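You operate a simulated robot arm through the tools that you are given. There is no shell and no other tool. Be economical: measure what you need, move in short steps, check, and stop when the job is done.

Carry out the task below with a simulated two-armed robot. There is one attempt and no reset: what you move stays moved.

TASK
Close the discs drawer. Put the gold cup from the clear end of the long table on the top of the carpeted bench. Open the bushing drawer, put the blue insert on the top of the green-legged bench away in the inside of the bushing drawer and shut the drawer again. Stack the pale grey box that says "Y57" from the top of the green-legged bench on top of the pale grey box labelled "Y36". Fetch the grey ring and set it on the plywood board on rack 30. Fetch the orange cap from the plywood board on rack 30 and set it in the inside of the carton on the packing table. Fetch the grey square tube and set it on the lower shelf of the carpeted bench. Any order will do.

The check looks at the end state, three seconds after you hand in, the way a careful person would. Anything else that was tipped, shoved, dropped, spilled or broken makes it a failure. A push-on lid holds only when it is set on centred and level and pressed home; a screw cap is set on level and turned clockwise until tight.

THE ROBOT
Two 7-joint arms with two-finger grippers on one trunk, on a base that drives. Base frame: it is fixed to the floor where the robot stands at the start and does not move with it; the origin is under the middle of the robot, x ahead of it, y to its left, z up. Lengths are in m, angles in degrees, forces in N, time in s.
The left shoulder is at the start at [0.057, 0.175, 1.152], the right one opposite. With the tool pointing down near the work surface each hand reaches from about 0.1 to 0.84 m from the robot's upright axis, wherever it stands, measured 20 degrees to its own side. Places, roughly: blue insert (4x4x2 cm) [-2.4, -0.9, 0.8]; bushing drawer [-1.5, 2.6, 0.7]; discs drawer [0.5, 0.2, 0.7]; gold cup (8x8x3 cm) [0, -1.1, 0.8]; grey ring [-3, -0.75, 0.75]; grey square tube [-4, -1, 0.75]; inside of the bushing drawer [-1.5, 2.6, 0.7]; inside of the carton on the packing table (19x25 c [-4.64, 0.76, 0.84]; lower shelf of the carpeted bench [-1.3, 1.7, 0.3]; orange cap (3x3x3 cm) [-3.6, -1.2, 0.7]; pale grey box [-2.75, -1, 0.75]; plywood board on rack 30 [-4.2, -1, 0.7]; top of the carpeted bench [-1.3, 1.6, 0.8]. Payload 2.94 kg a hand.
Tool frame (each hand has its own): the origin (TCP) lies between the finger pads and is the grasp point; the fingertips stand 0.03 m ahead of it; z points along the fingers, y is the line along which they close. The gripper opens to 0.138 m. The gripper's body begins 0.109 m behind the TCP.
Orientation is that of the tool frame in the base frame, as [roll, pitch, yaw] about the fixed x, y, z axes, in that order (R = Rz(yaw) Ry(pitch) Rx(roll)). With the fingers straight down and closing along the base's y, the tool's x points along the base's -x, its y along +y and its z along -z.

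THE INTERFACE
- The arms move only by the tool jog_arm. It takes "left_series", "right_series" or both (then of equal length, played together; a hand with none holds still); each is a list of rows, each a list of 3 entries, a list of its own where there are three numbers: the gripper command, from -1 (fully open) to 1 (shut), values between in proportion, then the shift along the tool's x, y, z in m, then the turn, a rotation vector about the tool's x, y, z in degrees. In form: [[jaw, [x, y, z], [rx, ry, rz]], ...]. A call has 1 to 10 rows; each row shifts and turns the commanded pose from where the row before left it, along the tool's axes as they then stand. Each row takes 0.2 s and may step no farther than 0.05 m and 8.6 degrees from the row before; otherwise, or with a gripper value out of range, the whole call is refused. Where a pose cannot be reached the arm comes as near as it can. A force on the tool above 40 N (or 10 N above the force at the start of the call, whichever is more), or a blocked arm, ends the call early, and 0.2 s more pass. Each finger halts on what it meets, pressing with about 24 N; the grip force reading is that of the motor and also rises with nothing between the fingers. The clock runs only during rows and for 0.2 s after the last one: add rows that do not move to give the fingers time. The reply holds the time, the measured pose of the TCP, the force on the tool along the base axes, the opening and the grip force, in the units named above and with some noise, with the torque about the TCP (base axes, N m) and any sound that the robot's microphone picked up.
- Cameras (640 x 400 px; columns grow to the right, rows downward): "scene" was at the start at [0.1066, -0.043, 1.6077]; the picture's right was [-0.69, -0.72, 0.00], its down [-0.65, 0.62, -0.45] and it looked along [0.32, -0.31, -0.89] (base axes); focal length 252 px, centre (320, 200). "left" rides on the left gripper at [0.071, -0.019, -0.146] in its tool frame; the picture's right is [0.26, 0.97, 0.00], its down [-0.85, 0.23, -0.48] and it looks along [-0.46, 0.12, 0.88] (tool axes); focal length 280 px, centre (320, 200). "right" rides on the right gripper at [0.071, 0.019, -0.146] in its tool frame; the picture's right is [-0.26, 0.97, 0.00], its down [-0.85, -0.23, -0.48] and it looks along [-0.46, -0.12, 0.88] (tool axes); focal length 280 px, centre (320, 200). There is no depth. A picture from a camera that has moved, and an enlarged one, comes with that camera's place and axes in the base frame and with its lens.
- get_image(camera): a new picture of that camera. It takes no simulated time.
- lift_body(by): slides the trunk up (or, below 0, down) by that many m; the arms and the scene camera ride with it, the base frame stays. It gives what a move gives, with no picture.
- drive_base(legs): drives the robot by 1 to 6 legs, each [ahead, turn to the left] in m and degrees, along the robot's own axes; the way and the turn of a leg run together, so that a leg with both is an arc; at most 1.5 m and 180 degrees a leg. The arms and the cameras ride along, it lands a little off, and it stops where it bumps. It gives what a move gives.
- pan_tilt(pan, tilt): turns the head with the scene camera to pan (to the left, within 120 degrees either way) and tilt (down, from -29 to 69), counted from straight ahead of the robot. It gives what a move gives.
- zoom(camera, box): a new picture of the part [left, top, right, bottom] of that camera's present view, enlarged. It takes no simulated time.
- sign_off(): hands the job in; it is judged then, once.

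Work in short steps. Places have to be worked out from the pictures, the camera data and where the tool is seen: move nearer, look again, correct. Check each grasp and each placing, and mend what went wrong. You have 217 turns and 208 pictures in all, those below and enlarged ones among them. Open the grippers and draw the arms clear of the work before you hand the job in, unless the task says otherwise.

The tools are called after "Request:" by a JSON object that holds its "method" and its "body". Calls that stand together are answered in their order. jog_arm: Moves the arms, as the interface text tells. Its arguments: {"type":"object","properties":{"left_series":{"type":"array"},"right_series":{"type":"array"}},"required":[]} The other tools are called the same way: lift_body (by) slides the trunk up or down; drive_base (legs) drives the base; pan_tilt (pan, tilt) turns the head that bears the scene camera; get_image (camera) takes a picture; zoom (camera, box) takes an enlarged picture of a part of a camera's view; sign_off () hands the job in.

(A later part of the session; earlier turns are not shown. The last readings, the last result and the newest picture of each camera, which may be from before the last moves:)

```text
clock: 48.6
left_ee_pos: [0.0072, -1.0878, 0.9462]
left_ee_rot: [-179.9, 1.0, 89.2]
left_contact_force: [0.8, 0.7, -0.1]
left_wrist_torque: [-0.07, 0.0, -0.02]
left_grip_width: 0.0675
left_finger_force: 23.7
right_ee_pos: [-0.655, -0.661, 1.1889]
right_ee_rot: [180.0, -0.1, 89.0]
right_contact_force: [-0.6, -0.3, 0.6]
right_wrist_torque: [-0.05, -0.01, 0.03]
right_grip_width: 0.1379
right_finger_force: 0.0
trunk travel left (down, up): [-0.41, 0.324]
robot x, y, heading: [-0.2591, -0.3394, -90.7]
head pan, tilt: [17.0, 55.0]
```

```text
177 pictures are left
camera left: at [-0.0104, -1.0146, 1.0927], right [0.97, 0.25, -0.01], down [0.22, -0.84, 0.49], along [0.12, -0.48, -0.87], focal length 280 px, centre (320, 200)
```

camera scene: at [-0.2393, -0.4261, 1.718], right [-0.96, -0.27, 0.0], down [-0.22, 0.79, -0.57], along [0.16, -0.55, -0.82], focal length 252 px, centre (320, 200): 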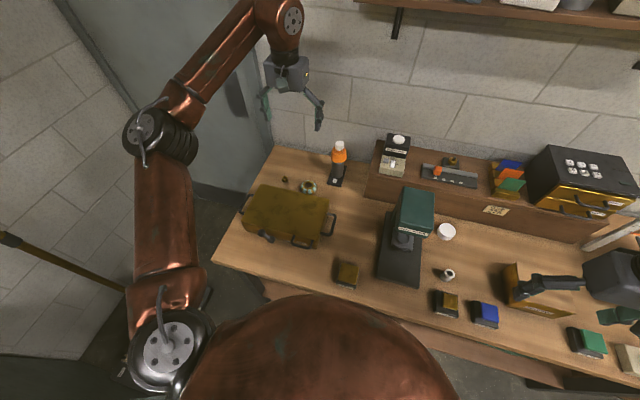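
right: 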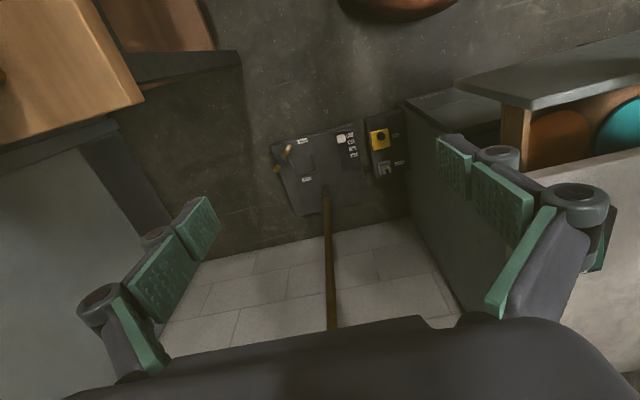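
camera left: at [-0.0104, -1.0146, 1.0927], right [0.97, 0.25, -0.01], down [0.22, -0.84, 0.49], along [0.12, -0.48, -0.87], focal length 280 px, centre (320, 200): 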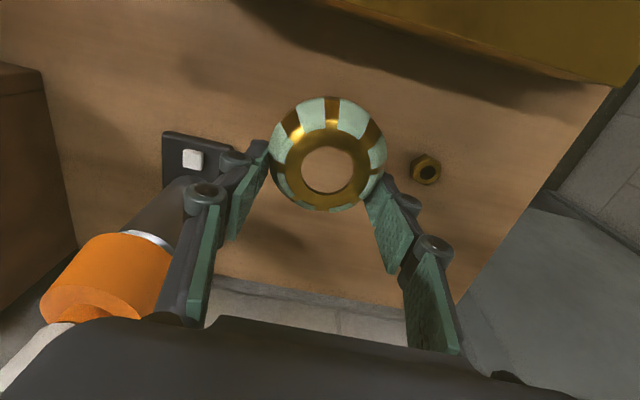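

The cup is held. I lift it well clear, draw it back over the case and then turn around toward the carpeted bench.

Request:
{"method": "jog_arm", "body": {"left_series": [[0.6, [0, 0, -0.045], [0, 0, 0]], [0.6, [0, 0, -0.045], [0, 0, 0]], [0.6, [0, 0, -0.045], [0, 0, 0]], [0.6, [0.045, 0, -0.01], [0, 0, 0]], [0.6, [0.045, 0, -0.01], [0, 0, 0]], [0.6, [0.045, 0, -0.01], [0, 0, 0]], [0.6, [0.045, 0, 0], [0, 0, 0]], [0.6, [0.045, 0, 0], [0, 0, 0]], [0.6, [0.045, 0, 0], [0, 0, 0]], [0.6, [0.045, 0, 0], [0, 0, 0]]]}}

Request:
{"method": "drive_base", "body": {"legs": [[-0.35, 0], [0, 180], [1.1, 0]]}}

Request:
{"method": "pan_tilt", "body": {"pan": 60, "tilt": 35}}

Request:
{"method": "get_image", "body": {"camera": "scene"}}

```text
clock: 50.8
left_ee_pos: [0.0104, -0.7689, 1.1052]
left_ee_rot: [-179.9, 1.1, 89.2]
left_contact_force: [0.2, 0.6, -0.6]
left_wrist_torque: [-0.02, 0.0, 0.02]
left_grip_width: 0.0668
left_finger_force: 24.2
right_ee_pos: [-0.6553, -0.6595, 1.1894]
right_ee_rot: [180.0, 0.0, 89.0]
right_contact_force: [0.4, 1.1, 0.2]
right_wrist_torque: [-0.06, 0.02, -0.01]
right_grip_width: 0.1384
right_finger_force: 0.0
trunk travel left (down, up): [-0.41, 0.324]
robot x, y, heading: [-0.2579, -0.3406, -91.0]
head pan, tilt: [17.0, 55.0]
```

```text
clock: 65.6
left_ee_pos: [-0.4746, 1.5339, 1.1044]
left_ee_rot: [-180.0, 0.9, -92.1]
left_contact_force: [0.3, 0.4, -1.3]
left_wrist_torque: [0.01, -0.01, 0.03]
left_grip_width: 0.0671
left_finger_force: 23.7
right_ee_pos: [0.1887, 1.4113, 1.1876]
right_ee_rot: [180.0, -0.1, -92.3]
right_contact_force: [-0.1, -0.5, 0.0]
right_wrist_torque: [-0.03, -0.01, -0.01]
right_grip_width: 0.1378
right_finger_force: 0.0
trunk travel left (down, up): [-0.41, 0.324]
robot x, y, heading: [-0.2158, 1.0998, 87.7]
head pan, tilt: [17.0, 55.0]
```

```text
clock: 66.7
left_ee_pos: [-0.4751, 1.533, 1.1056]
left_ee_rot: [-179.9, 0.9, -92.1]
left_contact_force: [-0.2, 0.3, -0.9]
left_wrist_torque: [0.0, 0.0, 0.04]
left_grip_width: 0.0669
left_finger_force: 23.8
right_ee_pos: [0.1883, 1.4094, 1.1874]
right_ee_rot: [180.0, -0.1, -92.3]
right_contact_force: [0.5, -0.9, -0.6]
right_wrist_torque: [0.0, 0.03, 0.0]
right_grip_width: 0.1381
right_finger_force: 0.1
trunk travel left (down, up): [-0.41, 0.324]
robot x, y, heading: [-0.213, 1.1016, 87.8]
head pan, tilt: [60.0, 35.0]
```

```text
176 pictures are left
camera scene: at [-0.2889, 1.1681, 1.7309], right [0.53, 0.85, 0.0], down [0.48, -0.31, -0.82], along [-0.69, 0.44, -0.57], focal length 252 px, centre (320, 200)
```

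scene: 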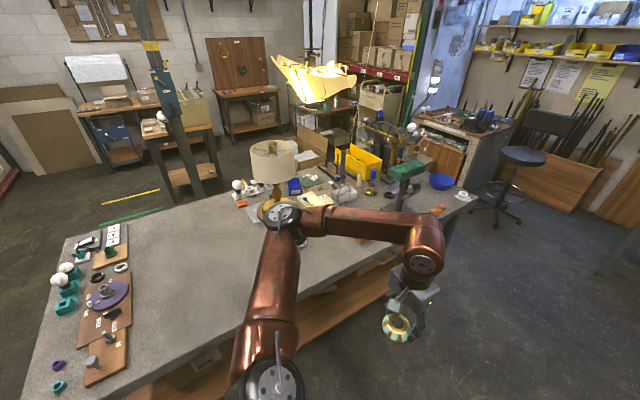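

The carpeted bench has a bare patch around (-1.0, 1.1). I drive 0.2 m on and turn left to face it.

Request:
{"method": "drive_base", "body": {"legs": [[0.2, 0], [0, 92]]}}

Request:
{"method": "pan_tilt", "body": {"pan": 10, "tilt": 45}}

Request:
{"method": "get_image", "body": {"camera": "scene"}}

```text
clock: 72.2
left_ee_pos: [-0.6292, 1.0174, 1.1051]
left_ee_rot: [-180.0, 1.0, 0.7]
left_contact_force: [0.0, -0.2, -0.6]
left_wrist_torque: [-0.01, 0.0, 0.0]
left_grip_width: 0.0668
left_finger_force: 24.0
right_ee_pos: [-0.5381, 1.6847, 1.1884]
right_ee_rot: [-179.9, -0.1, 0.4]
right_contact_force: [0.3, -0.2, 1.2]
right_wrist_torque: [0.02, -0.02, 0.02]
right_grip_width: 0.1383
right_finger_force: 0.1
trunk travel left (down, up): [-0.41, 0.324]
robot x, y, heading: [-0.204, 1.2952, -179.4]
head pan, tilt: [60.0, 35.0]
```

```text
clock: 73.4
left_ee_pos: [-0.6296, 1.0179, 1.1047]
left_ee_rot: [-179.9, 1.0, 0.7]
left_contact_force: [0.0, -0.4, 0.1]
left_wrist_torque: [0.03, 0.01, -0.02]
left_grip_width: 0.067
left_finger_force: 23.7
right_ee_pos: [-0.5371, 1.6858, 1.1887]
right_ee_rot: [-180.0, -0.1, 0.4]
right_contact_force: [0.5, 0.2, 0.2]
right_wrist_torque: [-0.03, -0.02, -0.03]
right_grip_width: 0.1379
right_finger_force: 0.0
trunk travel left (down, up): [-0.41, 0.324]
robot x, y, heading: [-0.2059, 1.2994, -179.3]
head pan, tilt: [10.0, 45.0]
```

```text
175 pictures are left
camera scene: at [-0.3085, 1.2827, 1.7161], right [-0.18, 0.98, 0.0], down [0.7, 0.13, -0.71], along [-0.7, -0.13, -0.71], focal length 252 px, centre (320, 200)
```

scene: 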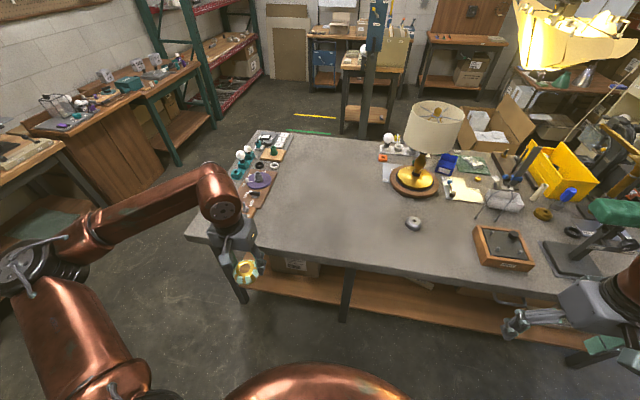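

The patch right ahead is free. I drive 0.15 m closer, reach forward and start lowering the cup.

Request:
{"method": "drive_base", "body": {"legs": [[0.15, 0]]}}

Request:
{"method": "jog_arm", "body": {"left_series": [[0.6, [-0.045, -0.01, 0.01], [0, 0, 0]], [0.6, [-0.045, -0.01, 0.01], [0, 0, 0]], [0.6, [-0.045, -0.01, 0.01], [0, 0, 0]], [0.6, [-0.045, -0.01, 0.01], [0, 0, 0]], [0.6, [-0.045, -0.01, 0.01], [0, 0, 0]], [0.6, [0, -0.01, 0.04], [0, 0, 0]], [0.6, [0, 0, 0.04], [0, 0, 0]]]}}

Request:
{"method": "get_image", "body": {"camera": "scene"}}

Request:
{"method": "get_image", "body": {"camera": "left"}}

```text
clock: 74.8
left_ee_pos: [-0.7779, 1.0152, 1.1035]
left_ee_rot: [-179.8, 0.9, 0.8]
left_contact_force: [-0.7, 0.0, -0.8]
left_wrist_torque: [0.02, -0.05, 0.0]
left_grip_width: 0.0667
left_finger_force: 23.9
right_ee_pos: [-0.6876, 1.6835, 1.1883]
right_ee_rot: [-180.0, -0.1, 0.5]
right_contact_force: [-0.4, 0.7, -0.3]
right_wrist_torque: [0.01, -0.06, 0.01]
right_grip_width: 0.1379
right_finger_force: 0.0
trunk travel left (down, up): [-0.41, 0.324]
robot x, y, heading: [-0.3564, 1.2941, -179.2]
head pan, tilt: [10.0, 45.0]
```

```text
clock: 76.4
left_ee_pos: [-1.0056, 1.0716, 0.9777]
left_ee_rot: [-179.8, 1.0, 0.8]
left_contact_force: [1.0, 0.5, -0.5]
left_wrist_torque: [0.0, 0.0, 0.0]
left_grip_width: 0.0667
left_finger_force: 24.3
right_ee_pos: [-0.6882, 1.6827, 1.1881]
right_ee_rot: [179.9, 0.0, 0.5]
right_contact_force: [-0.4, 0.7, -0.4]
right_wrist_torque: [0.01, -0.04, 0.02]
right_grip_width: 0.138
right_finger_force: 0.2
trunk travel left (down, up): [-0.41, 0.324]
robot x, y, heading: [-0.3531, 1.2937, -179.5]
head pan, tilt: [10.0, 45.0]
```

```text
174 pictures are left
camera scene: at [-0.4573, 1.2811, 1.716], right [-0.18, 0.98, 0.0], down [0.7, 0.13, -0.71], along [-0.69, -0.13, -0.71], focal length 252 px, centre (320, 200)
```

scene: 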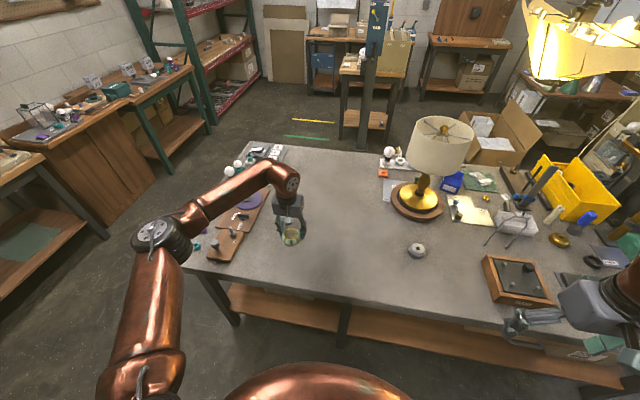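

```text
173 pictures are left
camera left: at [-0.9325, 1.0919, 1.1232], right [0.28, -0.96, -0.01], down [-0.84, -0.24, 0.49], along [-0.47, -0.13, -0.87], focal length 280 px, centre (320, 200)
```

left: 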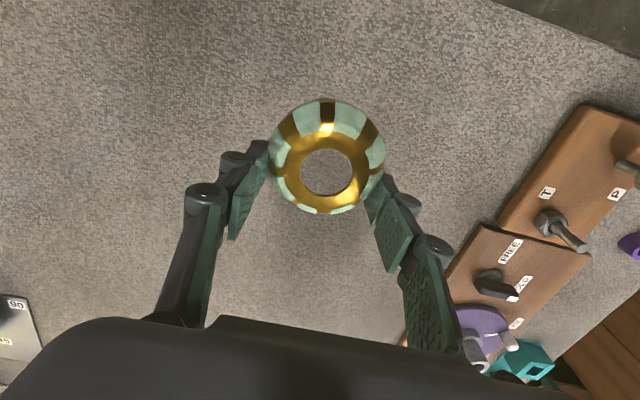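

The spot is clear. I shift 3 cm farther from the boards and lower slowly until contact.

Request:
{"method": "jog_arm", "body": {"left_series": [[0.6, [0, -0.03, 0.02], [0, 0, 0]], [0.6, [0, 0, 0.03], [0, 0, 0]], [0.6, [0, 0, 0.02], [0, 0, 0]], [0.6, [0, 0, 0.015], [0, 0, 0]], [0.6, [0, 0, 0.01], [0, 0, 0]], [0.6, [0, 0, 0.01], [0, 0, 0]], [0.6, [0, 0, 0.01], [0, 0, 0]]]}}

```text
clock: 78.0
left_ee_pos: [-1.0077, 1.102, 0.8632]
left_ee_rot: [-179.9, 1.0, 0.8]
left_contact_force: [-0.2, -0.1, -0.4]
left_wrist_torque: [-0.01, 0.01, -0.01]
left_grip_width: 0.0668
left_finger_force: 24.0
right_ee_pos: [-0.6868, 1.6833, 1.1876]
right_ee_rot: [-180.0, 0.0, 0.5]
right_contact_force: [0.2, 0.4, 0.3]
right_wrist_torque: [-0.02, 0.04, 0.02]
right_grip_width: 0.1378
right_finger_force: 0.3
trunk travel left (down, up): [-0.41, 0.324]
robot x, y, heading: [-0.3556, 1.2961, -179.4]
head pan, tilt: [10.0, 45.0]
```

No contact yet at z 0.863; I continue down in small steps.

Request:
{"method": "jog_arm", "body": {"left_series": [[0.6, [0, 0, 0.005], [0, 0, 0]], [0.6, [0, 0, 0.005], [0, 0, 0]], [0.6, [0, 0, 0.005], [0, 0, 0]], [0.6, [0, 0, 0.003], [0, 0, 0]]]}}

Request:
{"method": "get_image", "body": {"camera": "left"}}

```text
clock: 78.8
left_ee_pos: [-1.0099, 1.1038, 0.8601]
left_ee_rot: [-179.6, 1.4, 0.9]
left_contact_force: [10.1, 0.2, 19.8]
left_wrist_torque: [-0.74, -0.57, 0.39]
left_grip_width: 0.0669
left_finger_force: 24.3
right_ee_pos: [-0.6848, 1.6824, 1.1885]
right_ee_rot: [-180.0, 0.0, 0.5]
right_contact_force: [-0.3, 0.5, -1.4]
right_wrist_torque: [0.04, -0.02, 0.01]
right_grip_width: 0.1381
right_finger_force: 0.0
trunk travel left (down, up): [-0.41, 0.324]
robot x, y, heading: [-0.3557, 1.293, -179.4]
head pan, tilt: [10.0, 45.0]
stopped in row 4 (left hand): the force on the tool passed its limit at 44 N (the readings are from after the stop); the commanded pose is now the measured one
```

```text
172 pictures are left
camera left: at [-0.935, 1.1228, 1.0045], right [0.28, -0.96, -0.01], down [-0.83, -0.25, 0.49], along [-0.48, -0.13, -0.87], focal length 280 px, centre (320, 200)
```

left: 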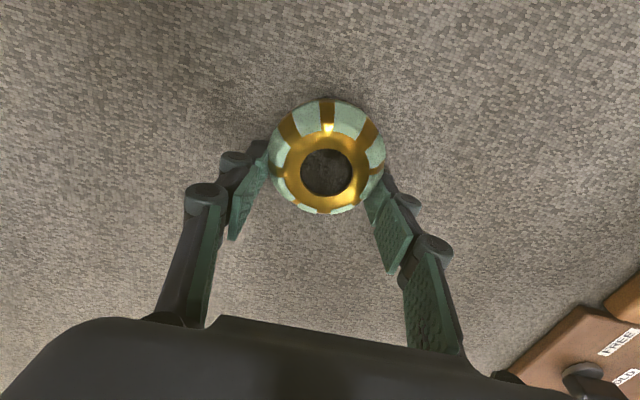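

The cup rests on the bench. I relieve the pressure, open and lift away.

Request:
{"method": "jog_arm", "body": {"left_series": [[0.6, [0, 0, -0.001], [0, 0, 0]], [0.1, [0, 0, 0], [0, 0, 0]], [-0.3, [0, 0, 0], [0, 0, 0]], [-0.6, [0, 0, 0], [0, 0, 0]], [-0.6, [0, 0, 0], [0, 0, 0]], [-0.6, [0, 0, -0.03], [0, 0, 0]], [-0.6, [0, 0, -0.05], [0, 0, 0]], [-0.6, [0, 0, -0.05], [0, 0, 0]], [-0.6, [0, 0, -0.05], [0, 0, 0]]]}}

Request:
{"method": "get_image", "body": {"camera": "left"}}

```text
clock: 80.8
left_ee_pos: [-1.0052, 1.1053, 1.038]
left_ee_rot: [-179.8, 1.3, 0.8]
left_contact_force: [0.4, 0.9, -0.2]
left_wrist_torque: [0.01, 0.01, -0.03]
left_grip_width: 0.1104
left_finger_force: 0.1
right_ee_pos: [-0.6854, 1.6837, 1.1883]
right_ee_rot: [-180.0, -0.1, 0.5]
right_contact_force: [0.2, -0.1, -0.8]
right_wrist_torque: [-0.01, 0.0, -0.03]
right_grip_width: 0.1379
right_finger_force: 0.1
trunk travel left (down, up): [-0.41, 0.324]
robot x, y, heading: [-0.3557, 1.2914, -179.4]
head pan, tilt: [10.0, 45.0]
```

```text
171 pictures are left
camera left: at [-0.9318, 1.1247, 1.1828], right [0.28, -0.96, -0.01], down [-0.83, -0.24, 0.49], along [-0.48, -0.13, -0.87], focal length 280 px, centre (320, 200)
```

left: 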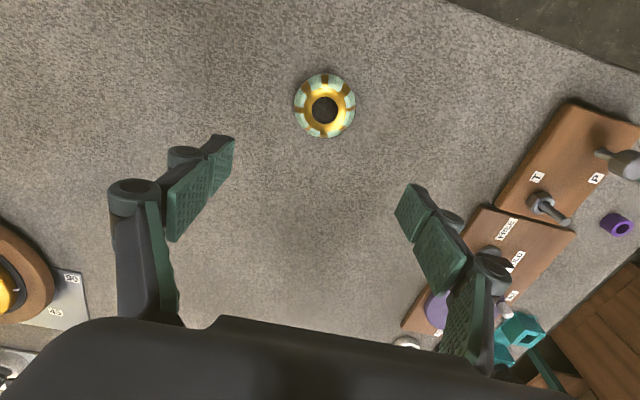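

Cup placed upright. Before leaving, I look right toward the bushing drawer and down at the lower shelf.

Request:
{"method": "pan_tilt", "body": {"pan": -60, "tilt": 35}}

Request:
{"method": "get_image", "body": {"camera": "scene"}}

```text
clock: 82.2
left_ee_pos: [-1.0072, 1.1049, 1.037]
left_ee_rot: [-179.7, 1.4, 0.7]
left_contact_force: [0.1, 0.6, 0.4]
left_wrist_torque: [0.04, -0.03, 0.02]
left_grip_width: 0.1103
left_finger_force: 0.0
right_ee_pos: [-0.6866, 1.6835, 1.1877]
right_ee_rot: [-180.0, 0.0, 0.6]
right_contact_force: [-0.2, 0.3, 0.3]
right_wrist_torque: [-0.01, -0.01, 0.0]
right_grip_width: 0.1382
right_finger_force: 0.1
trunk travel left (down, up): [-0.41, 0.324]
robot x, y, heading: [-0.3555, 1.2951, -179.1]
head pan, tilt: [-60.0, 35.0]
```

```text
170 pictures are left
camera scene: at [-0.4212, 1.3722, 1.7309], right [0.86, 0.51, 0.0], down [0.29, -0.49, -0.82], along [-0.42, 0.7, -0.57], focal length 252 px, centre (320, 200)
```

scene: 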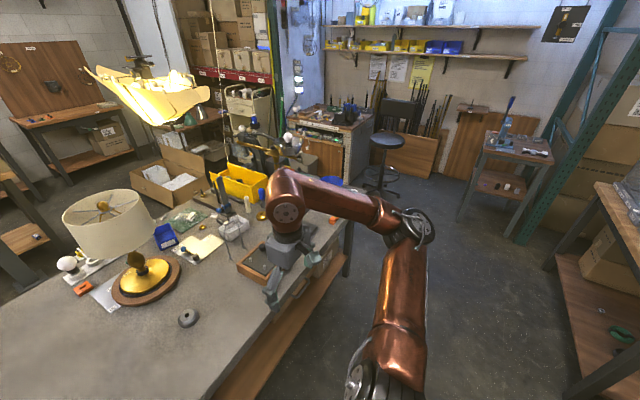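

The bushing drawer is probably at the far end; I'll find it later. I draw the left hand back and drive to the green-legged bench along the aisle.

Request:
{"method": "jog_arm", "body": {"left_series": [[-0.6, [0.03, 0.02, -0.03], [0, 0, 0]], [-0.6, [0.045, 0.01, -0.01], [0, 0, 0]], [-0.6, [0.045, 0.01, -0.01], [0, 0, 0]], [-0.6, [0.045, 0.01, 0], [0, 0, 0]], [-0.6, [0.045, 0, 0], [0, 0, 0]], [-0.6, [0.045, 0, 0], [0, 0, 0]], [-0.6, [0.03, 0, 0], [0, 0, 0]]]}}

Request:
{"method": "drive_base", "body": {"legs": [[-0.15, 0], [0, 90], [1.25, 0], [0, -90], [1.4, 0]]}}

Request:
{"method": "pan_tilt", "body": {"pan": 60, "tilt": 35}}

Request:
{"method": "get_image", "body": {"camera": "scene"}}

```text
clock: 83.8
left_ee_pos: [-0.7183, 1.0574, 1.0795]
left_ee_rot: [-179.6, 1.4, 0.9]
left_contact_force: [0.0, 0.4, 0.1]
left_wrist_torque: [0.02, 0.0, 0.0]
left_grip_width: 0.1102
left_finger_force: 0.0
right_ee_pos: [-0.6854, 1.6839, 1.1886]
right_ee_rot: [-179.8, -0.1, 0.6]
right_contact_force: [0.2, 0.5, -0.1]
right_wrist_torque: [0.02, 0.01, 0.0]
right_grip_width: 0.1379
right_finger_force: 0.1
trunk travel left (down, up): [-0.41, 0.324]
robot x, y, heading: [-0.3558, 1.298, -179.4]
head pan, tilt: [-60.0, 35.0]
```

```text
clock: 105.2
left_ee_pos: [-1.9261, -0.2238, 1.0793]
left_ee_rot: [-179.7, 1.3, 0.9]
left_contact_force: [0.5, 0.2, 0.0]
left_wrist_torque: [-0.02, -0.03, 0.0]
left_grip_width: 0.1104
left_finger_force: 0.1
right_ee_pos: [-1.8926, 0.4035, 1.1866]
right_ee_rot: [179.9, -0.1, 0.6]
right_contact_force: [0.4, 0.0, 0.3]
right_wrist_torque: [0.01, 0.02, -0.03]
right_grip_width: 0.1379
right_finger_force: 0.1
trunk travel left (down, up): [-0.41, 0.324]
robot x, y, heading: [-1.5616, 0.0137, -179.5]
head pan, tilt: [-60.0, 35.0]
```

```text
clock: 107.2
left_ee_pos: [-1.9238, -0.2248, 1.0795]
left_ee_rot: [-179.9, 1.5, 0.9]
left_contact_force: [0.0, 0.3, -0.5]
left_wrist_torque: [0.02, 0.01, 0.0]
left_grip_width: 0.1103
left_finger_force: 0.1
right_ee_pos: [-1.8924, 0.4037, 1.1873]
right_ee_rot: [-179.9, -0.1, 0.5]
right_contact_force: [-1.1, 0.1, -0.6]
right_wrist_torque: [-0.05, 0.04, 0.02]
right_grip_width: 0.1383
right_finger_force: 0.0
trunk travel left (down, up): [-0.41, 0.324]
robot x, y, heading: [-1.5616, 0.0152, -179.3]
head pan, tilt: [60.0, 35.0]
```

```text
169 pictures are left
camera scene: at [-1.6253, -0.0606, 1.731], right [-0.87, 0.49, 0.0], down [0.28, 0.5, -0.82], along [-0.4, -0.71, -0.57], focal length 252 px, centre (320, 200)
```

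scene: 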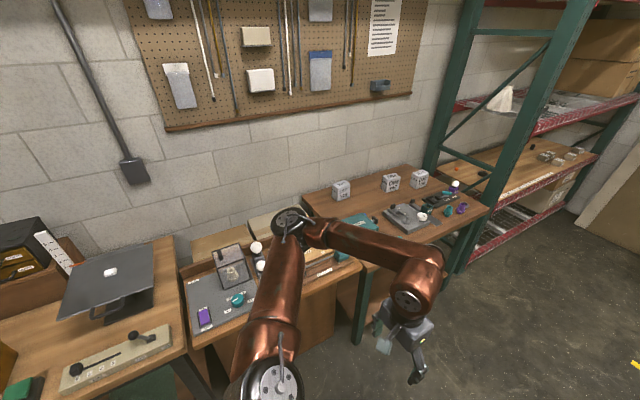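

The green-legged bench with three pale grey boxes is ahead on the left. I drive on to x ≈ -2.5 and turn left to face it.

Request:
{"method": "drive_base", "body": {"legs": [[0.95, 0], [0, 90]]}}

Request:
{"method": "pan_tilt", "body": {"pan": 0, "tilt": 45}}

Request:
{"method": "get_image", "body": {"camera": "scene"}}

```text
clock: 116.0
left_ee_pos: [-2.272, -0.3529, 1.0807]
left_ee_rot: [-179.8, 1.4, 91.2]
left_contact_force: [0.2, 0.5, -0.5]
left_wrist_torque: [0.0, 0.01, -0.01]
left_grip_width: 0.1105
left_finger_force: 0.1
right_ee_pos: [-2.8986, -0.3243, 1.1873]
right_ee_rot: [180.0, -0.1, 90.9]
right_contact_force: [-0.3, -0.1, 0.0]
right_wrist_torque: [0.03, 0.01, 0.03]
right_grip_width: 0.138
right_finger_force: 0.1
trunk travel left (down, up): [-0.41, 0.324]
robot x, y, heading: [-2.5147, 0.009, -88.7]
head pan, tilt: [60.0, 35.0]
```

```text
clock: 117.3
left_ee_pos: [-2.2717, -0.354, 1.081]
left_ee_rot: [-179.7, 1.4, 91.0]
left_contact_force: [0.3, -0.8, 0.0]
left_wrist_torque: [0.03, -0.02, -0.03]
left_grip_width: 0.1102
left_finger_force: 0.0
right_ee_pos: [-2.899, -0.3247, 1.1872]
right_ee_rot: [-180.0, 0.0, 90.9]
right_contact_force: [0.8, -0.4, -0.9]
right_wrist_torque: [-0.01, 0.0, -0.02]
right_grip_width: 0.138
right_finger_force: 0.0
trunk travel left (down, up): [-0.41, 0.324]
robot x, y, heading: [-2.5107, 0.0048, -89.4]
head pan, tilt: [0.0, 45.0]
```

```text
168 pictures are left
camera scene: at [-2.5115, -0.0931, 1.7161], right [-1.0, -0.02, 0.0], down [-0.01, 0.71, -0.71], along [0.01, -0.71, -0.71], focal length 252 px, centre (320, 200)
```

scene: 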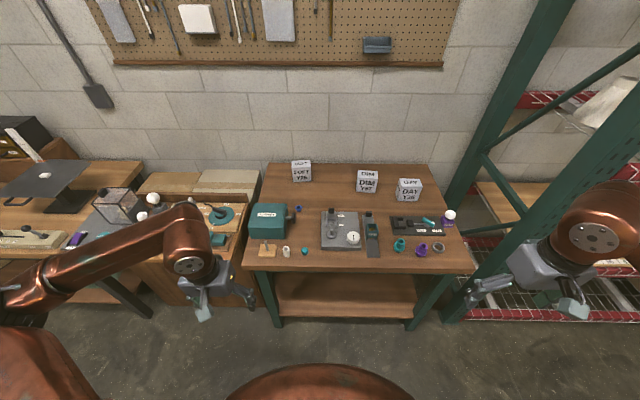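

I zoom in to read the labels and find the blue insert and the grey ring.

Request:
{"method": "zoom", "body": {"camera": "scene", "box": [240, 140, 350, 270]}}

Request:
{"method": "zoom", "body": {"camera": "scene", "box": [340, 140, 470, 270]}}

```text
3.08 times, centred on (295, 205) of scene
camera zoom: at [-2.5115, -0.0931, 1.7161], right [-1.0, -0.02, 0.0], down [-0.01, 0.71, -0.71], along [0.01, -0.71, -0.71], focal length 774 px, centre (397, 185)
```

zoom: 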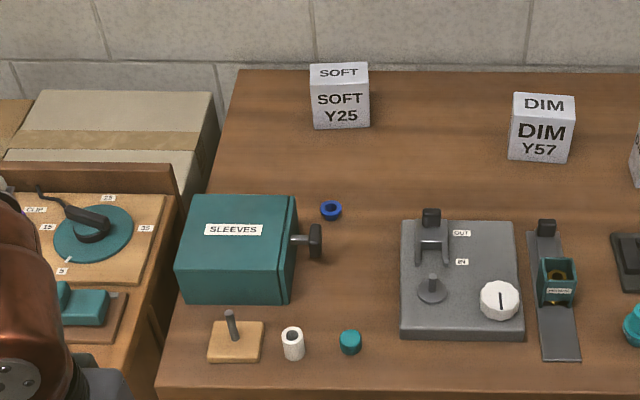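

```text
3.08 times, centred on (405, 205) of scene
camera zoom: at [-2.5115, -0.0931, 1.7161], right [-1.0, -0.02, 0.0], down [-0.01, 0.71, -0.71], along [0.01, -0.71, -0.71], focal length 774 px, centre (58, 185)
```

zoom: 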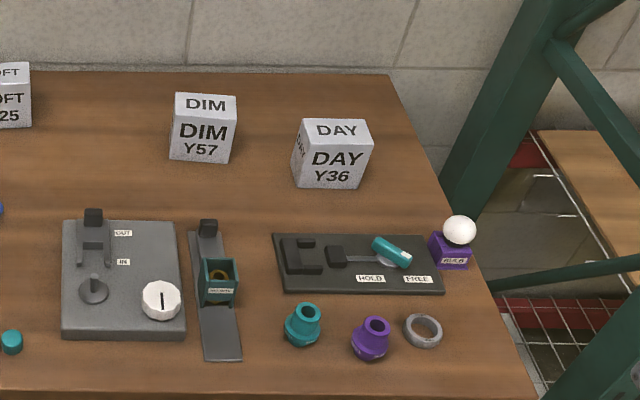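

Y57 stands at ≈(-2.75,-1.12), Y36 at ≈(-2.96,-1.06), insert ≈(-2.39,-0.95), grey ring ≈(-3.01,-0.73). I drive in closer with a small sideways shift, then view with the right hand camera.

Request:
{"method": "drive_base", "body": {"legs": [[0, -13], [0.38, 0], [0, 12]]}}

Request:
{"method": "lift_body", "body": {"by": -0.06}}

Request:
{"method": "get_image", "body": {"camera": "scene"}}

Request:
{"method": "get_image", "body": {"camera": "right"}}

```text
clock: 121.3
left_ee_pos: [-2.3661, -0.7353, 1.0801]
left_ee_rot: [-179.7, 1.4, 89.4]
left_contact_force: [-0.8, 0.4, 0.2]
left_wrist_torque: [-0.01, 0.0, 0.0]
left_grip_width: 0.1105
left_finger_force: 0.1
right_ee_pos: [-2.9917, -0.6876, 1.1875]
right_ee_rot: [-180.0, 0.0, 89.1]
right_contact_force: [0.3, -0.7, -0.1]
right_wrist_torque: [-0.02, 0.01, 0.02]
right_grip_width: 0.1379
right_finger_force: 0.0
trunk travel left (down, up): [-0.41, 0.324]
robot x, y, heading: [-2.5969, -0.3687, -90.7]
head pan, tilt: [0.0, 45.0]
```

```text
clock: 122.3
left_ee_pos: [-2.3656, -0.7354, 1.0198]
left_ee_rot: [-179.7, 1.4, 89.5]
left_contact_force: [-0.3, 0.6, 0.1]
left_wrist_torque: [-0.03, -0.03, 0.0]
left_grip_width: 0.1103
left_finger_force: 0.0
right_ee_pos: [-2.9921, -0.6866, 1.1299]
right_ee_rot: [179.9, 0.0, 89.1]
right_contact_force: [-0.5, 0.2, 0.5]
right_wrist_torque: [-0.01, 0.05, 0.03]
right_grip_width: 0.1377
right_finger_force: 0.1
trunk travel left (down, up): [-0.35, 0.384]
robot x, y, heading: [-2.5982, -0.3658, -90.5]
head pan, tilt: [0.0, 45.0]
```

```text
165 pictures are left
camera scene: at [-2.5981, -0.4939, 1.6561], right [-1.0, 0.01, 0.0], down [0.01, 0.71, -0.71], along [-0.01, -0.71, -0.71], focal length 252 px, centre (320, 200)
```

scene: 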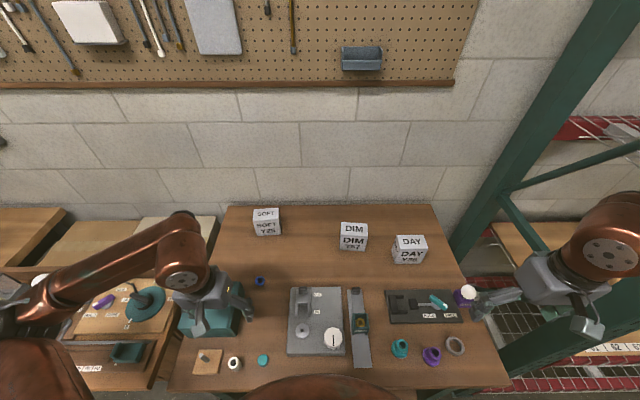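

```text
164 pictures are left
camera right: at [-2.9719, -0.6172, 1.2749], right [0.96, -0.28, 0.0], down [-0.24, -0.85, 0.48], along [-0.13, -0.46, -0.88], focal length 280 px, centre (320, 200)
```

right: 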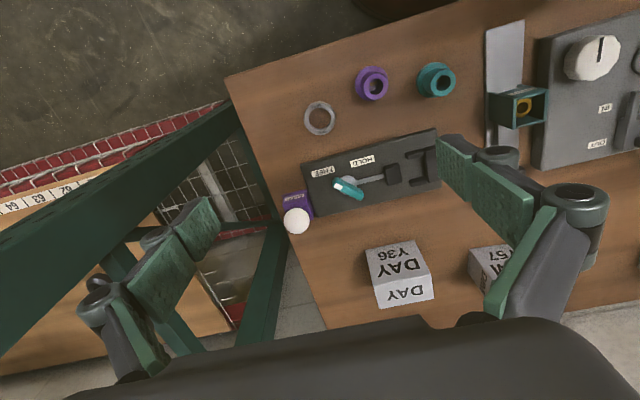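

Bench top is z ≈ 0.82; boxes are ~9.5 cm cubes. I bring the open right hand over Y57 at about (-2.74,-1.08).

Request:
{"method": "jog_arm", "body": {"right_series": [[-1, [-0.039, 0.025, 0], [0, 0, 0]], [-1, [-0.039, 0.025, 0], [0, 0, 0]], [-1, [-0.039, 0.025, 0], [0, 0, 0]], [-1, [-0.039, 0.025, 0], [0, 0, 0]], [-1, [-0.039, 0.025, 0], [0, 0, 0]], [-1, [-0.039, 0.025, 0], [0, 0, 0]], [-1, [-0.039, 0.025, 0], [0, 0, 0]], [-1, [-0.039, 0.025, 0], [0, 0, 0]], [-1, [-0.039, 0.025, 0], [0, 0, 0]], [-1, [-0.02, 0.025, 0], [0, 0, 0]]]}}

Request:
{"method": "get_image", "body": {"camera": "right"}}

```text
clock: 124.5
left_ee_pos: [-2.3652, -0.7368, 1.0193]
left_ee_rot: [-179.6, 1.3, 89.4]
left_contact_force: [-0.4, -0.2, -0.5]
left_wrist_torque: [0.04, 0.05, 0.01]
left_grip_width: 0.1104
left_finger_force: 0.0
right_ee_pos: [-2.7462, -1.0631, 1.1273]
right_ee_rot: [-180.0, -0.1, 89.2]
right_contact_force: [0.4, -0.6, -0.3]
right_wrist_torque: [0.02, 0.03, 0.0]
right_grip_width: 0.1379
right_finger_force: 0.0
trunk travel left (down, up): [-0.35, 0.384]
robot x, y, heading: [-2.5971, -0.3645, -91.0]
head pan, tilt: [0.0, 45.0]
```

```text
163 pictures are left
camera right: at [-2.7253, -0.9928, 1.2735], right [0.96, -0.28, 0.0], down [-0.24, -0.85, 0.48], along [-0.13, -0.46, -0.88], focal length 280 px, centre (320, 200)
```

right: 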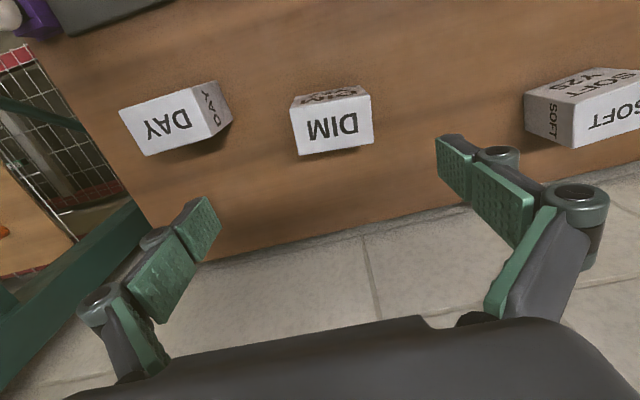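

Y57's top measures ~10×6.5 cm, centred (-2.734,-1.082), yawed about -8°. I align and descend to z≈0.98 to check.

Request:
{"method": "jog_arm", "body": {"right_series": [[-1, [-0.019, 0.012, 0], [0, 0, 8.2]], [-1, [0, 0, 0.05], [0, 0, 0]], [-1, [0, 0, 0.05], [0, 0, 0]], [-1, [0, 0, 0.05], [0, 0, 0]]]}}

Request:
{"method": "get_image", "body": {"camera": "right"}}

```text
clock: 125.5
left_ee_pos: [-2.368, -0.7372, 1.0203]
left_ee_rot: [-179.7, 1.3, 89.4]
left_contact_force: [-0.1, -0.6, -0.8]
left_wrist_torque: [0.01, -0.04, 0.01]
left_grip_width: 0.1107
left_finger_force: 0.0
right_ee_pos: [-2.7395, -1.0823, 0.9756]
right_ee_rot: [180.0, -0.1, 80.9]
right_contact_force: [-0.6, -0.9, -0.7]
right_wrist_torque: [0.0, -0.06, -0.03]
right_grip_width: 0.1377
right_finger_force: 0.0
trunk travel left (down, up): [-0.35, 0.384]
robot x, y, heading: [-2.6024, -0.3659, -90.6]
head pan, tilt: [0.0, 45.0]
```

```text
162 pictures are left
camera right: at [-2.7083, -1.0153, 1.1221], right [0.91, -0.41, 0.0], down [-0.36, -0.8, 0.47], along [-0.2, -0.43, -0.88], focal length 280 px, centre (320, 200)
```

right: 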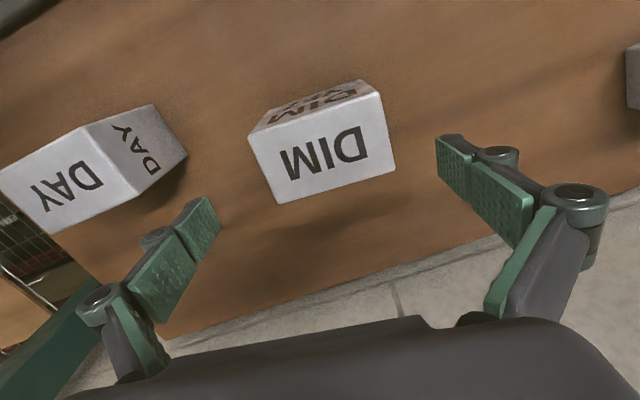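

The estimate holds (centre (-2.735,-1.080)). I fine-correct, descend around the box and close.

Request:
{"method": "jog_arm", "body": {"right_series": [[-1, [0.001, 0.004, 0.03], [0, 0, -2]], [-1, [0, 0, 0.04], [0, 0, 0]], [-1, [0, 0, 0.04], [0, 0, 0]], [-0.5, [0, 0, 0], [0, 0, 0]], [0, [0, 0, 0], [0, 0, 0]], [0.3, [0, 0, 0], [0, 0, 0]], [0.3, [0, 0, 0], [0, 0, 0]]]}}

Request:
{"method": "get_image", "body": {"camera": "right"}}

```text
clock: 127.1
left_ee_pos: [-2.3668, -0.736, 1.0196]
left_ee_rot: [-179.7, 1.4, 89.4]
left_contact_force: [-0.3, -1.6, -0.1]
left_wrist_torque: [-0.02, 0.0, 0.01]
left_grip_width: 0.1104
left_finger_force: 0.1
right_ee_pos: [-2.7332, -1.0842, 0.8681]
right_ee_rot: [180.0, -0.1, 82.9]
right_contact_force: [-0.6, -0.9, 0.0]
right_wrist_torque: [0.02, 0.07, 0.03]
right_grip_width: 0.0999
right_finger_force: 23.9
trunk travel left (down, up): [-0.35, 0.384]
robot x, y, heading: [-2.595, -0.3661, -90.8]
head pan, tilt: [0.0, 45.0]
```

```text
161 pictures are left
camera right: at [-2.7045, -1.016, 1.0138], right [0.93, -0.38, 0.0], down [-0.33, -0.81, 0.48], along [-0.18, -0.44, -0.88], focal length 280 px, centre (320, 200)
```

right: 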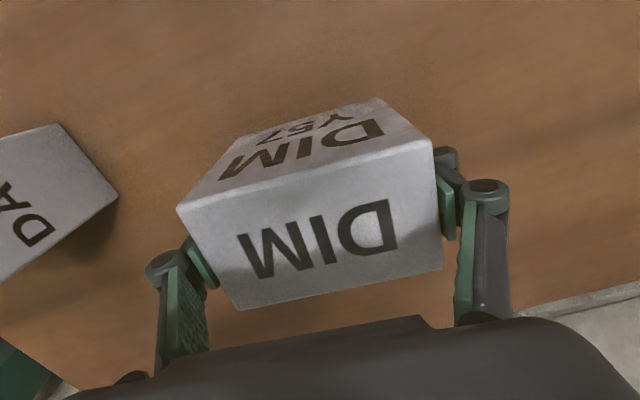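

Gripped at 10 cm. I lift it 15 cm, square it up, and bring it near Y36.

Request:
{"method": "jog_arm", "body": {"right_series": [[0.4, [0, 0, -0.02], [0, 0, 0]], [0.4, [0, 0, -0.04], [0, 0, 0]], [0.4, [0, 0, -0.045], [0, 0, 0]], [0.4, [0, 0, -0.045], [0, 0, -7]], [0.4, [0.02, -0.04, 0], [0, 0, 0]], [0.4, [0.02, -0.04, 0], [0, 0, 0]], [0.4, [0.01, -0.02, 0], [0, 0, 0]]]}}

Request:
{"method": "get_image", "body": {"camera": "right"}}

Request:
{"method": "get_image", "body": {"camera": "scene"}}

```text
clock: 128.7
left_ee_pos: [-2.3664, -0.7365, 1.0193]
left_ee_rot: [-179.7, 1.5, 89.4]
left_contact_force: [-0.7, 0.9, -0.1]
left_wrist_torque: [0.03, 0.01, 0.01]
left_grip_width: 0.1103
left_finger_force: 0.0
right_ee_pos: [-2.8318, -1.0324, 1.0162]
right_ee_rot: [180.0, -0.1, 90.0]
right_contact_force: [0.9, -0.7, -1.9]
right_wrist_torque: [0.0, -0.03, -0.01]
right_grip_width: 0.0995
right_finger_force: 23.8
trunk travel left (down, up): [-0.35, 0.384]
robot x, y, heading: [-2.5976, -0.3645, -91.1]
head pan, tilt: [0.0, 45.0]
```

```text
160 pictures are left
camera right: at [-2.8122, -0.9624, 1.1626], right [0.96, -0.26, 0.0], down [-0.23, -0.85, 0.47], along [-0.12, -0.46, -0.88], focal length 280 px, centre (320, 200)
```

right: 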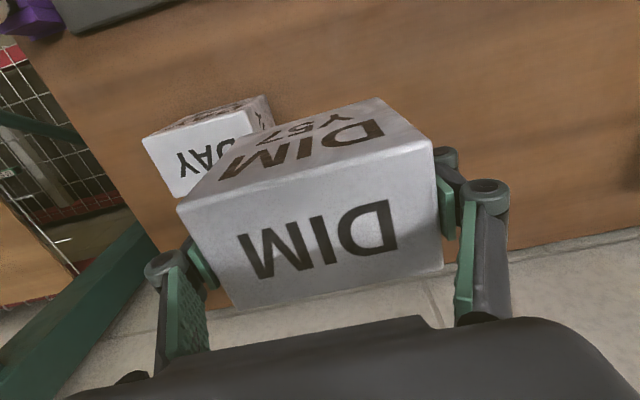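

```text
159 pictures are left
camera scene: at [-2.5992, -0.4952, 1.6558], right [-1.0, 0.01, 0.0], down [0.01, 0.71, -0.71], along [-0.01, -0.71, -0.71], focal length 252 px, centre (320, 200)
```

scene: 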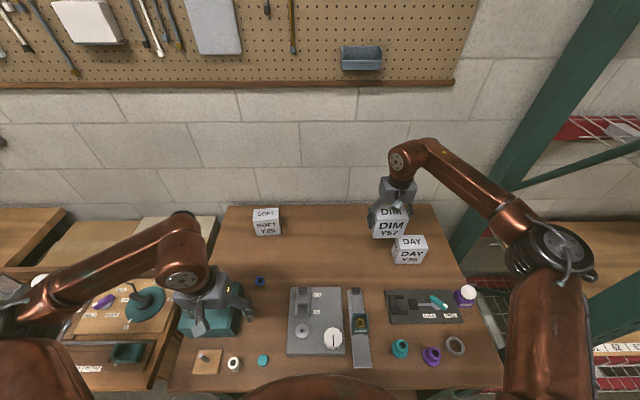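

Held box is centred on the TCP; Y36's centre is (-2.9345,-1.0185), top z≈0.917. I move over it, stay above, and check.

Request:
{"method": "jog_arm", "body": {"right_series": [[0.4, [0.007, -0.045, 0], [0, 0, 0]], [0.4, [0.007, -0.045, 0], [0, 0, 0]], [0.4, [0, -0.0125, 0], [0, 0, 0]], [0.4, [0, 0, 0.02], [0, 0, 0]], [0.4, [0, 0, 0], [0, 0, 0]]]}}

Request:
{"method": "get_image", "body": {"camera": "right"}}

Request:
{"method": "zoom", "body": {"camera": "scene", "box": [360, 180, 460, 280]}}

```text
clock: 129.9
left_ee_pos: [-2.3658, -0.7358, 1.0199]
left_ee_rot: [-179.7, 1.5, 89.4]
left_contact_force: [1.0, -0.9, -0.1]
left_wrist_torque: [0.0, -0.03, 0.0]
left_grip_width: 0.1105
left_finger_force: 0.1
right_ee_pos: [-2.9345, -1.0183, 0.9991]
right_ee_rot: [180.0, 0.0, 89.8]
right_contact_force: [0.7, -0.9, -1.6]
right_wrist_torque: [0.01, 0.03, 0.0]
right_grip_width: 0.0992
right_finger_force: 23.4
trunk travel left (down, up): [-0.35, 0.384]
robot x, y, heading: [-2.5972, -0.3692, -90.9]
head pan, tilt: [0.0, 45.0]
```

```text
158 pictures are left
camera right: at [-2.9132, -0.9472, 1.1457], right [0.96, -0.26, 0.0], down [-0.23, -0.85, 0.48], along [-0.13, -0.46, -0.88], focal length 280 px, centre (320, 200)
```

right: 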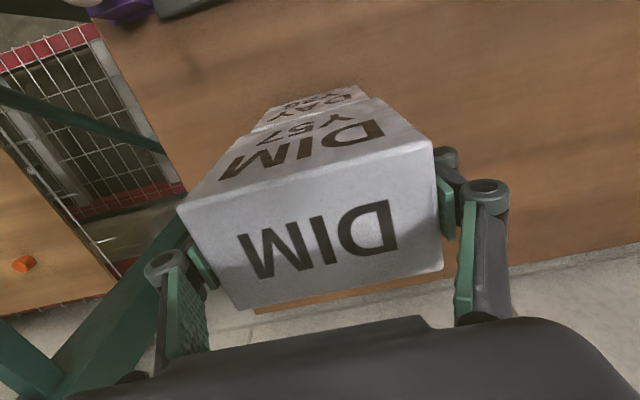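

```text
4.00 times, centred on (410, 230) of scene
camera zoom: at [-2.5977, -0.4946, 1.6559], right [-1.0, 0.01, 0.0], down [0.01, 0.71, -0.71], along [-0.01, -0.71, -0.71], focal length 1006 px, centre (-40, 80)
```

zoom: 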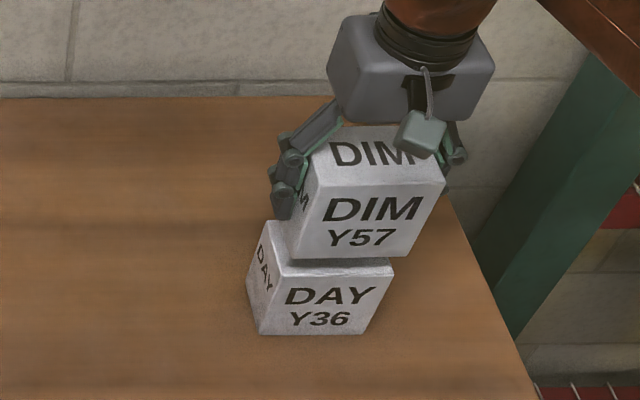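

I zoom in tighter on the gap to judge alignment.

Request:
{"method": "zoom", "body": {"camera": "scene", "box": [395, 225, 445, 270]}}

Request:
{"method": "zoom", "body": {"camera": "right", "box": [220, 70, 400, 180]}}

```text
8.89 times, centred on (420, 248) of scene
camera zoom: at [-2.5977, -0.4946, 1.6559], right [-1.0, 0.01, 0.0], down [0.01, 0.71, -0.71], along [-0.01, -0.71, -0.71], focal length 2235 px, centre (-569, -222)
```

zoom: 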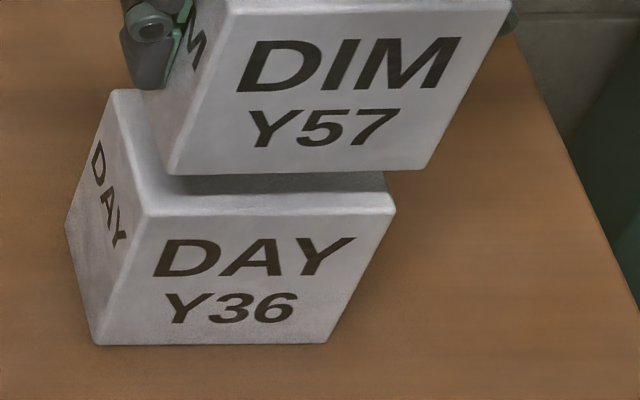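

```text
3.56 times, centred on (310, 125) of right
camera zoom: at [-2.9132, -0.9472, 1.1457], right [0.96, -0.26, 0.0], down [-0.23, -0.85, 0.48], along [-0.13, -0.46, -0.88], focal length 997 px, centre (356, 467)
```

zoom: 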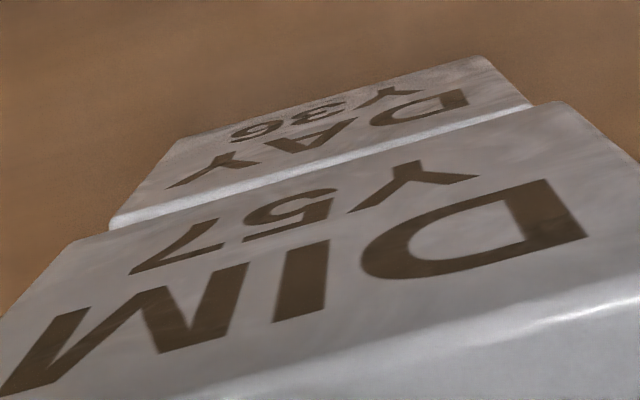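

Alignment is within a few mm; I nudge -3 mm in y and lower gently to contact.

Request:
{"method": "jog_arm", "body": {"right_series": [[0.4, [-0.003, 0.0015, 0.01], [0, 0, 0]], [0.4, [0, 0, 0.008], [0, 0, 0]], [0.4, [0, 0, 0.005], [0, 0, 0]], [0.4, [0, 0, 0.003], [0, 0, 0]], [0.4, [0, 0, 0.002], [0, 0, 0]], [0.4, [0, 0, 0.002], [0, 0, 0]]]}}

Request:
{"method": "zoom", "body": {"camera": "scene", "box": [395, 225, 445, 270]}}

```text
clock: 131.3
left_ee_pos: [-2.366, -0.736, 1.0198]
left_ee_rot: [-179.7, 1.4, 89.4]
left_contact_force: [-0.2, 0.2, -0.2]
left_wrist_torque: [-0.03, 0.0, 0.01]
left_grip_width: 0.1101
left_finger_force: 0.1
right_ee_pos: [-2.9335, -1.0204, 0.9677]
right_ee_rot: [-179.9, -0.1, 89.9]
right_contact_force: [-0.5, -0.4, -1.7]
right_wrist_torque: [0.0, 0.0, 0.01]
right_grip_width: 0.0996
right_finger_force: 23.9
trunk travel left (down, up): [-0.35, 0.384]
robot x, y, heading: [-2.5924, -0.3679, -90.8]
head pan, tilt: [0.0, 45.0]
```

```text
8.89 times, centred on (420, 248) of scene
camera zoom: at [-2.5982, -0.4951, 1.6558], right [-1.0, 0.01, 0.0], down [0.01, 0.71, -0.71], along [-0.01, -0.71, -0.71], focal length 2235 px, centre (-569, -222)
```

zoom: 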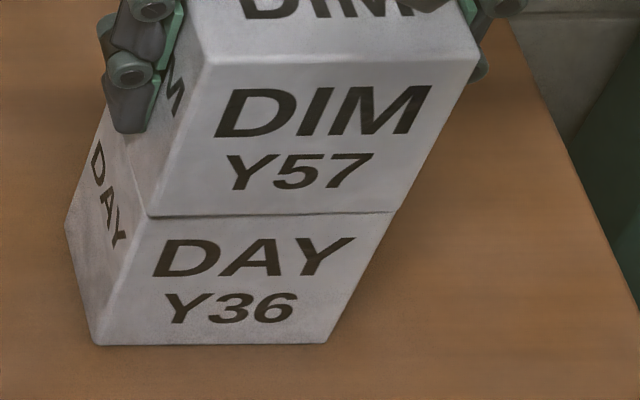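

Aligned and nearly touching. I lower the last millimetres until the force rises.

Request:
{"method": "jog_arm", "body": {"right_series": [[0.4, [0, 0, 0.0015], [0, 0, 0]], [0.4, [0, 0, 0.0015], [0, 0, 0]]]}}

```text
clock: 131.9
left_ee_pos: [-2.3665, -0.7349, 1.0196]
left_ee_rot: [-179.6, 1.3, 89.5]
left_contact_force: [0.0, -0.4, -0.3]
left_wrist_torque: [-0.03, -0.01, -0.02]
left_grip_width: 0.1102
left_finger_force: 0.2
right_ee_pos: [-2.9339, -1.0202, 0.9676]
right_ee_rot: [-180.0, 0.0, 89.9]
right_contact_force: [-2.6, -0.9, 11.5]
right_wrist_torque: [0.28, 0.45, 0.06]
right_grip_width: 0.0997
right_finger_force: 24.3
trunk travel left (down, up): [-0.35, 0.384]
robot x, y, heading: [-2.5947, -0.369, -91.1]
head pan, tilt: [0.0, 45.0]
```

Contact (11.5 N). I open slowly and lift straight off.

Request:
{"method": "jog_arm", "body": {"right_series": [[0.4, [0, 0, -0.002], [0, 0, 0]], [0.2, [0, 0, 0], [0, 0, 0]], [-0.2, [0, 0, 0], [0, 0, 0]], [-0.7, [0, 0, 0], [0, 0, 0]], [-0.8, [0, 0, 0], [0, 0, 0]], [-0.8, [0, 0, -0.03], [0, 0, 0]], [-0.8, [0, 0, -0.05], [0, 0, 0]], [-0.8, [0, 0, -0.05], [0, 0, 0]]]}}

Request:
{"method": "get_image", "body": {"camera": "scene"}}

Request:
{"method": "get_image", "body": {"camera": "left"}}

```text
clock: 133.7
left_ee_pos: [-2.3657, -0.7363, 1.0206]
left_ee_rot: [-179.6, 1.4, 89.4]
left_contact_force: [-0.7, 0.8, -0.2]
left_wrist_torque: [-0.02, -0.01, -0.03]
left_grip_width: 0.1104
left_finger_force: 0.0
right_ee_pos: [-2.9322, -1.0201, 1.0997]
right_ee_rot: [-179.9, -0.1, 89.9]
right_contact_force: [0.8, 0.1, 0.0]
right_wrist_torque: [-0.02, 0.07, -0.01]
right_grip_width: 0.1244
right_finger_force: 0.0
trunk travel left (down, up): [-0.35, 0.384]
robot x, y, heading: [-2.5985, -0.3674, -90.9]
head pan, tilt: [0.0, 45.0]
```

```text
153 pictures are left
camera scene: at [-2.597, -0.4942, 1.6559], right [-1.0, 0.01, 0.0], down [0.01, 0.71, -0.71], along [-0.01, -0.71, -0.71], focal length 252 px, centre (320, 200)
```

scene: 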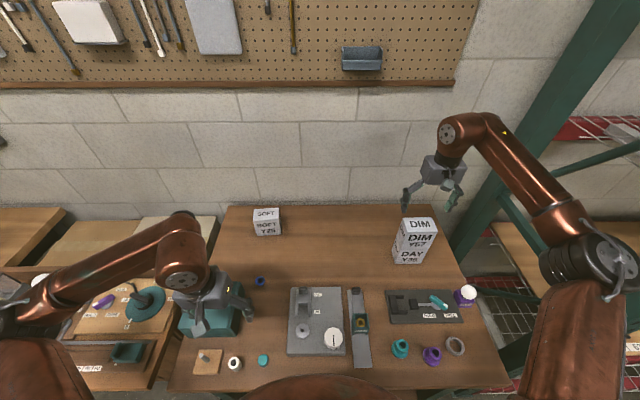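

```text
152 pictures are left
camera left: at [-2.3835, -0.6611, 1.1655], right [0.97, 0.25, -0.01], down [0.22, -0.84, 0.49], along [0.11, -0.48, -0.87], focal length 280 px, centre (320, 200)
```

left: 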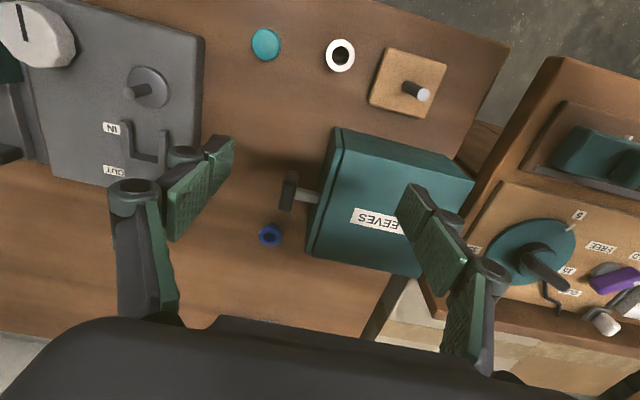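

The stack stands square. Now the blue insert at ≈(-2.40,-0.925), close to the SLEEVES box, so I turn the left hand ~86° to close along y.

Request:
{"method": "jog_arm", "body": {"left_series": [[-0.2, [0, 0, 0], [0, 0, -8.6]], [-0.2, [0, 0, 0], [0, 0, -8.6]], [-0.2, [0, 0, 0], [0, 0, -8.6]], [-0.2, [0, 0, 0], [0, 0, -8.6]], [-0.2, [0, 0, 0], [0, 0, -8.6]], [-0.2, [0, 0, 0], [0, 0, -8.6]], [-0.2, [0, 0, 0], [0, 0, -8.6]], [-0.2, [0, 0, 0], [0, 0, -8.6]], [-0.2, [0, 0, 0], [0, 0, -8.6]], [-0.2, [0, 0, 0], [0, 0, -8.6]]]}}

```text
clock: 135.9
left_ee_pos: [-2.3663, -0.7357, 1.0205]
left_ee_rot: [-178.5, -0.2, 175.5]
left_contact_force: [0.5, 0.2, 0.7]
left_wrist_torque: [-0.02, 0.02, 0.04]
left_grip_width: 0.0829
left_finger_force: 0.1
right_ee_pos: [-2.9321, -1.0193, 1.0982]
right_ee_rot: [-180.0, -0.1, 89.9]
right_contact_force: [0.3, -0.3, -0.3]
right_wrist_torque: [0.0, 0.0, 0.04]
right_grip_width: 0.1243
right_finger_force: 0.0
trunk travel left (down, up): [-0.35, 0.384]
robot x, y, heading: [-2.5949, -0.3629, -91.1]
head pan, tilt: [0.0, 45.0]
```

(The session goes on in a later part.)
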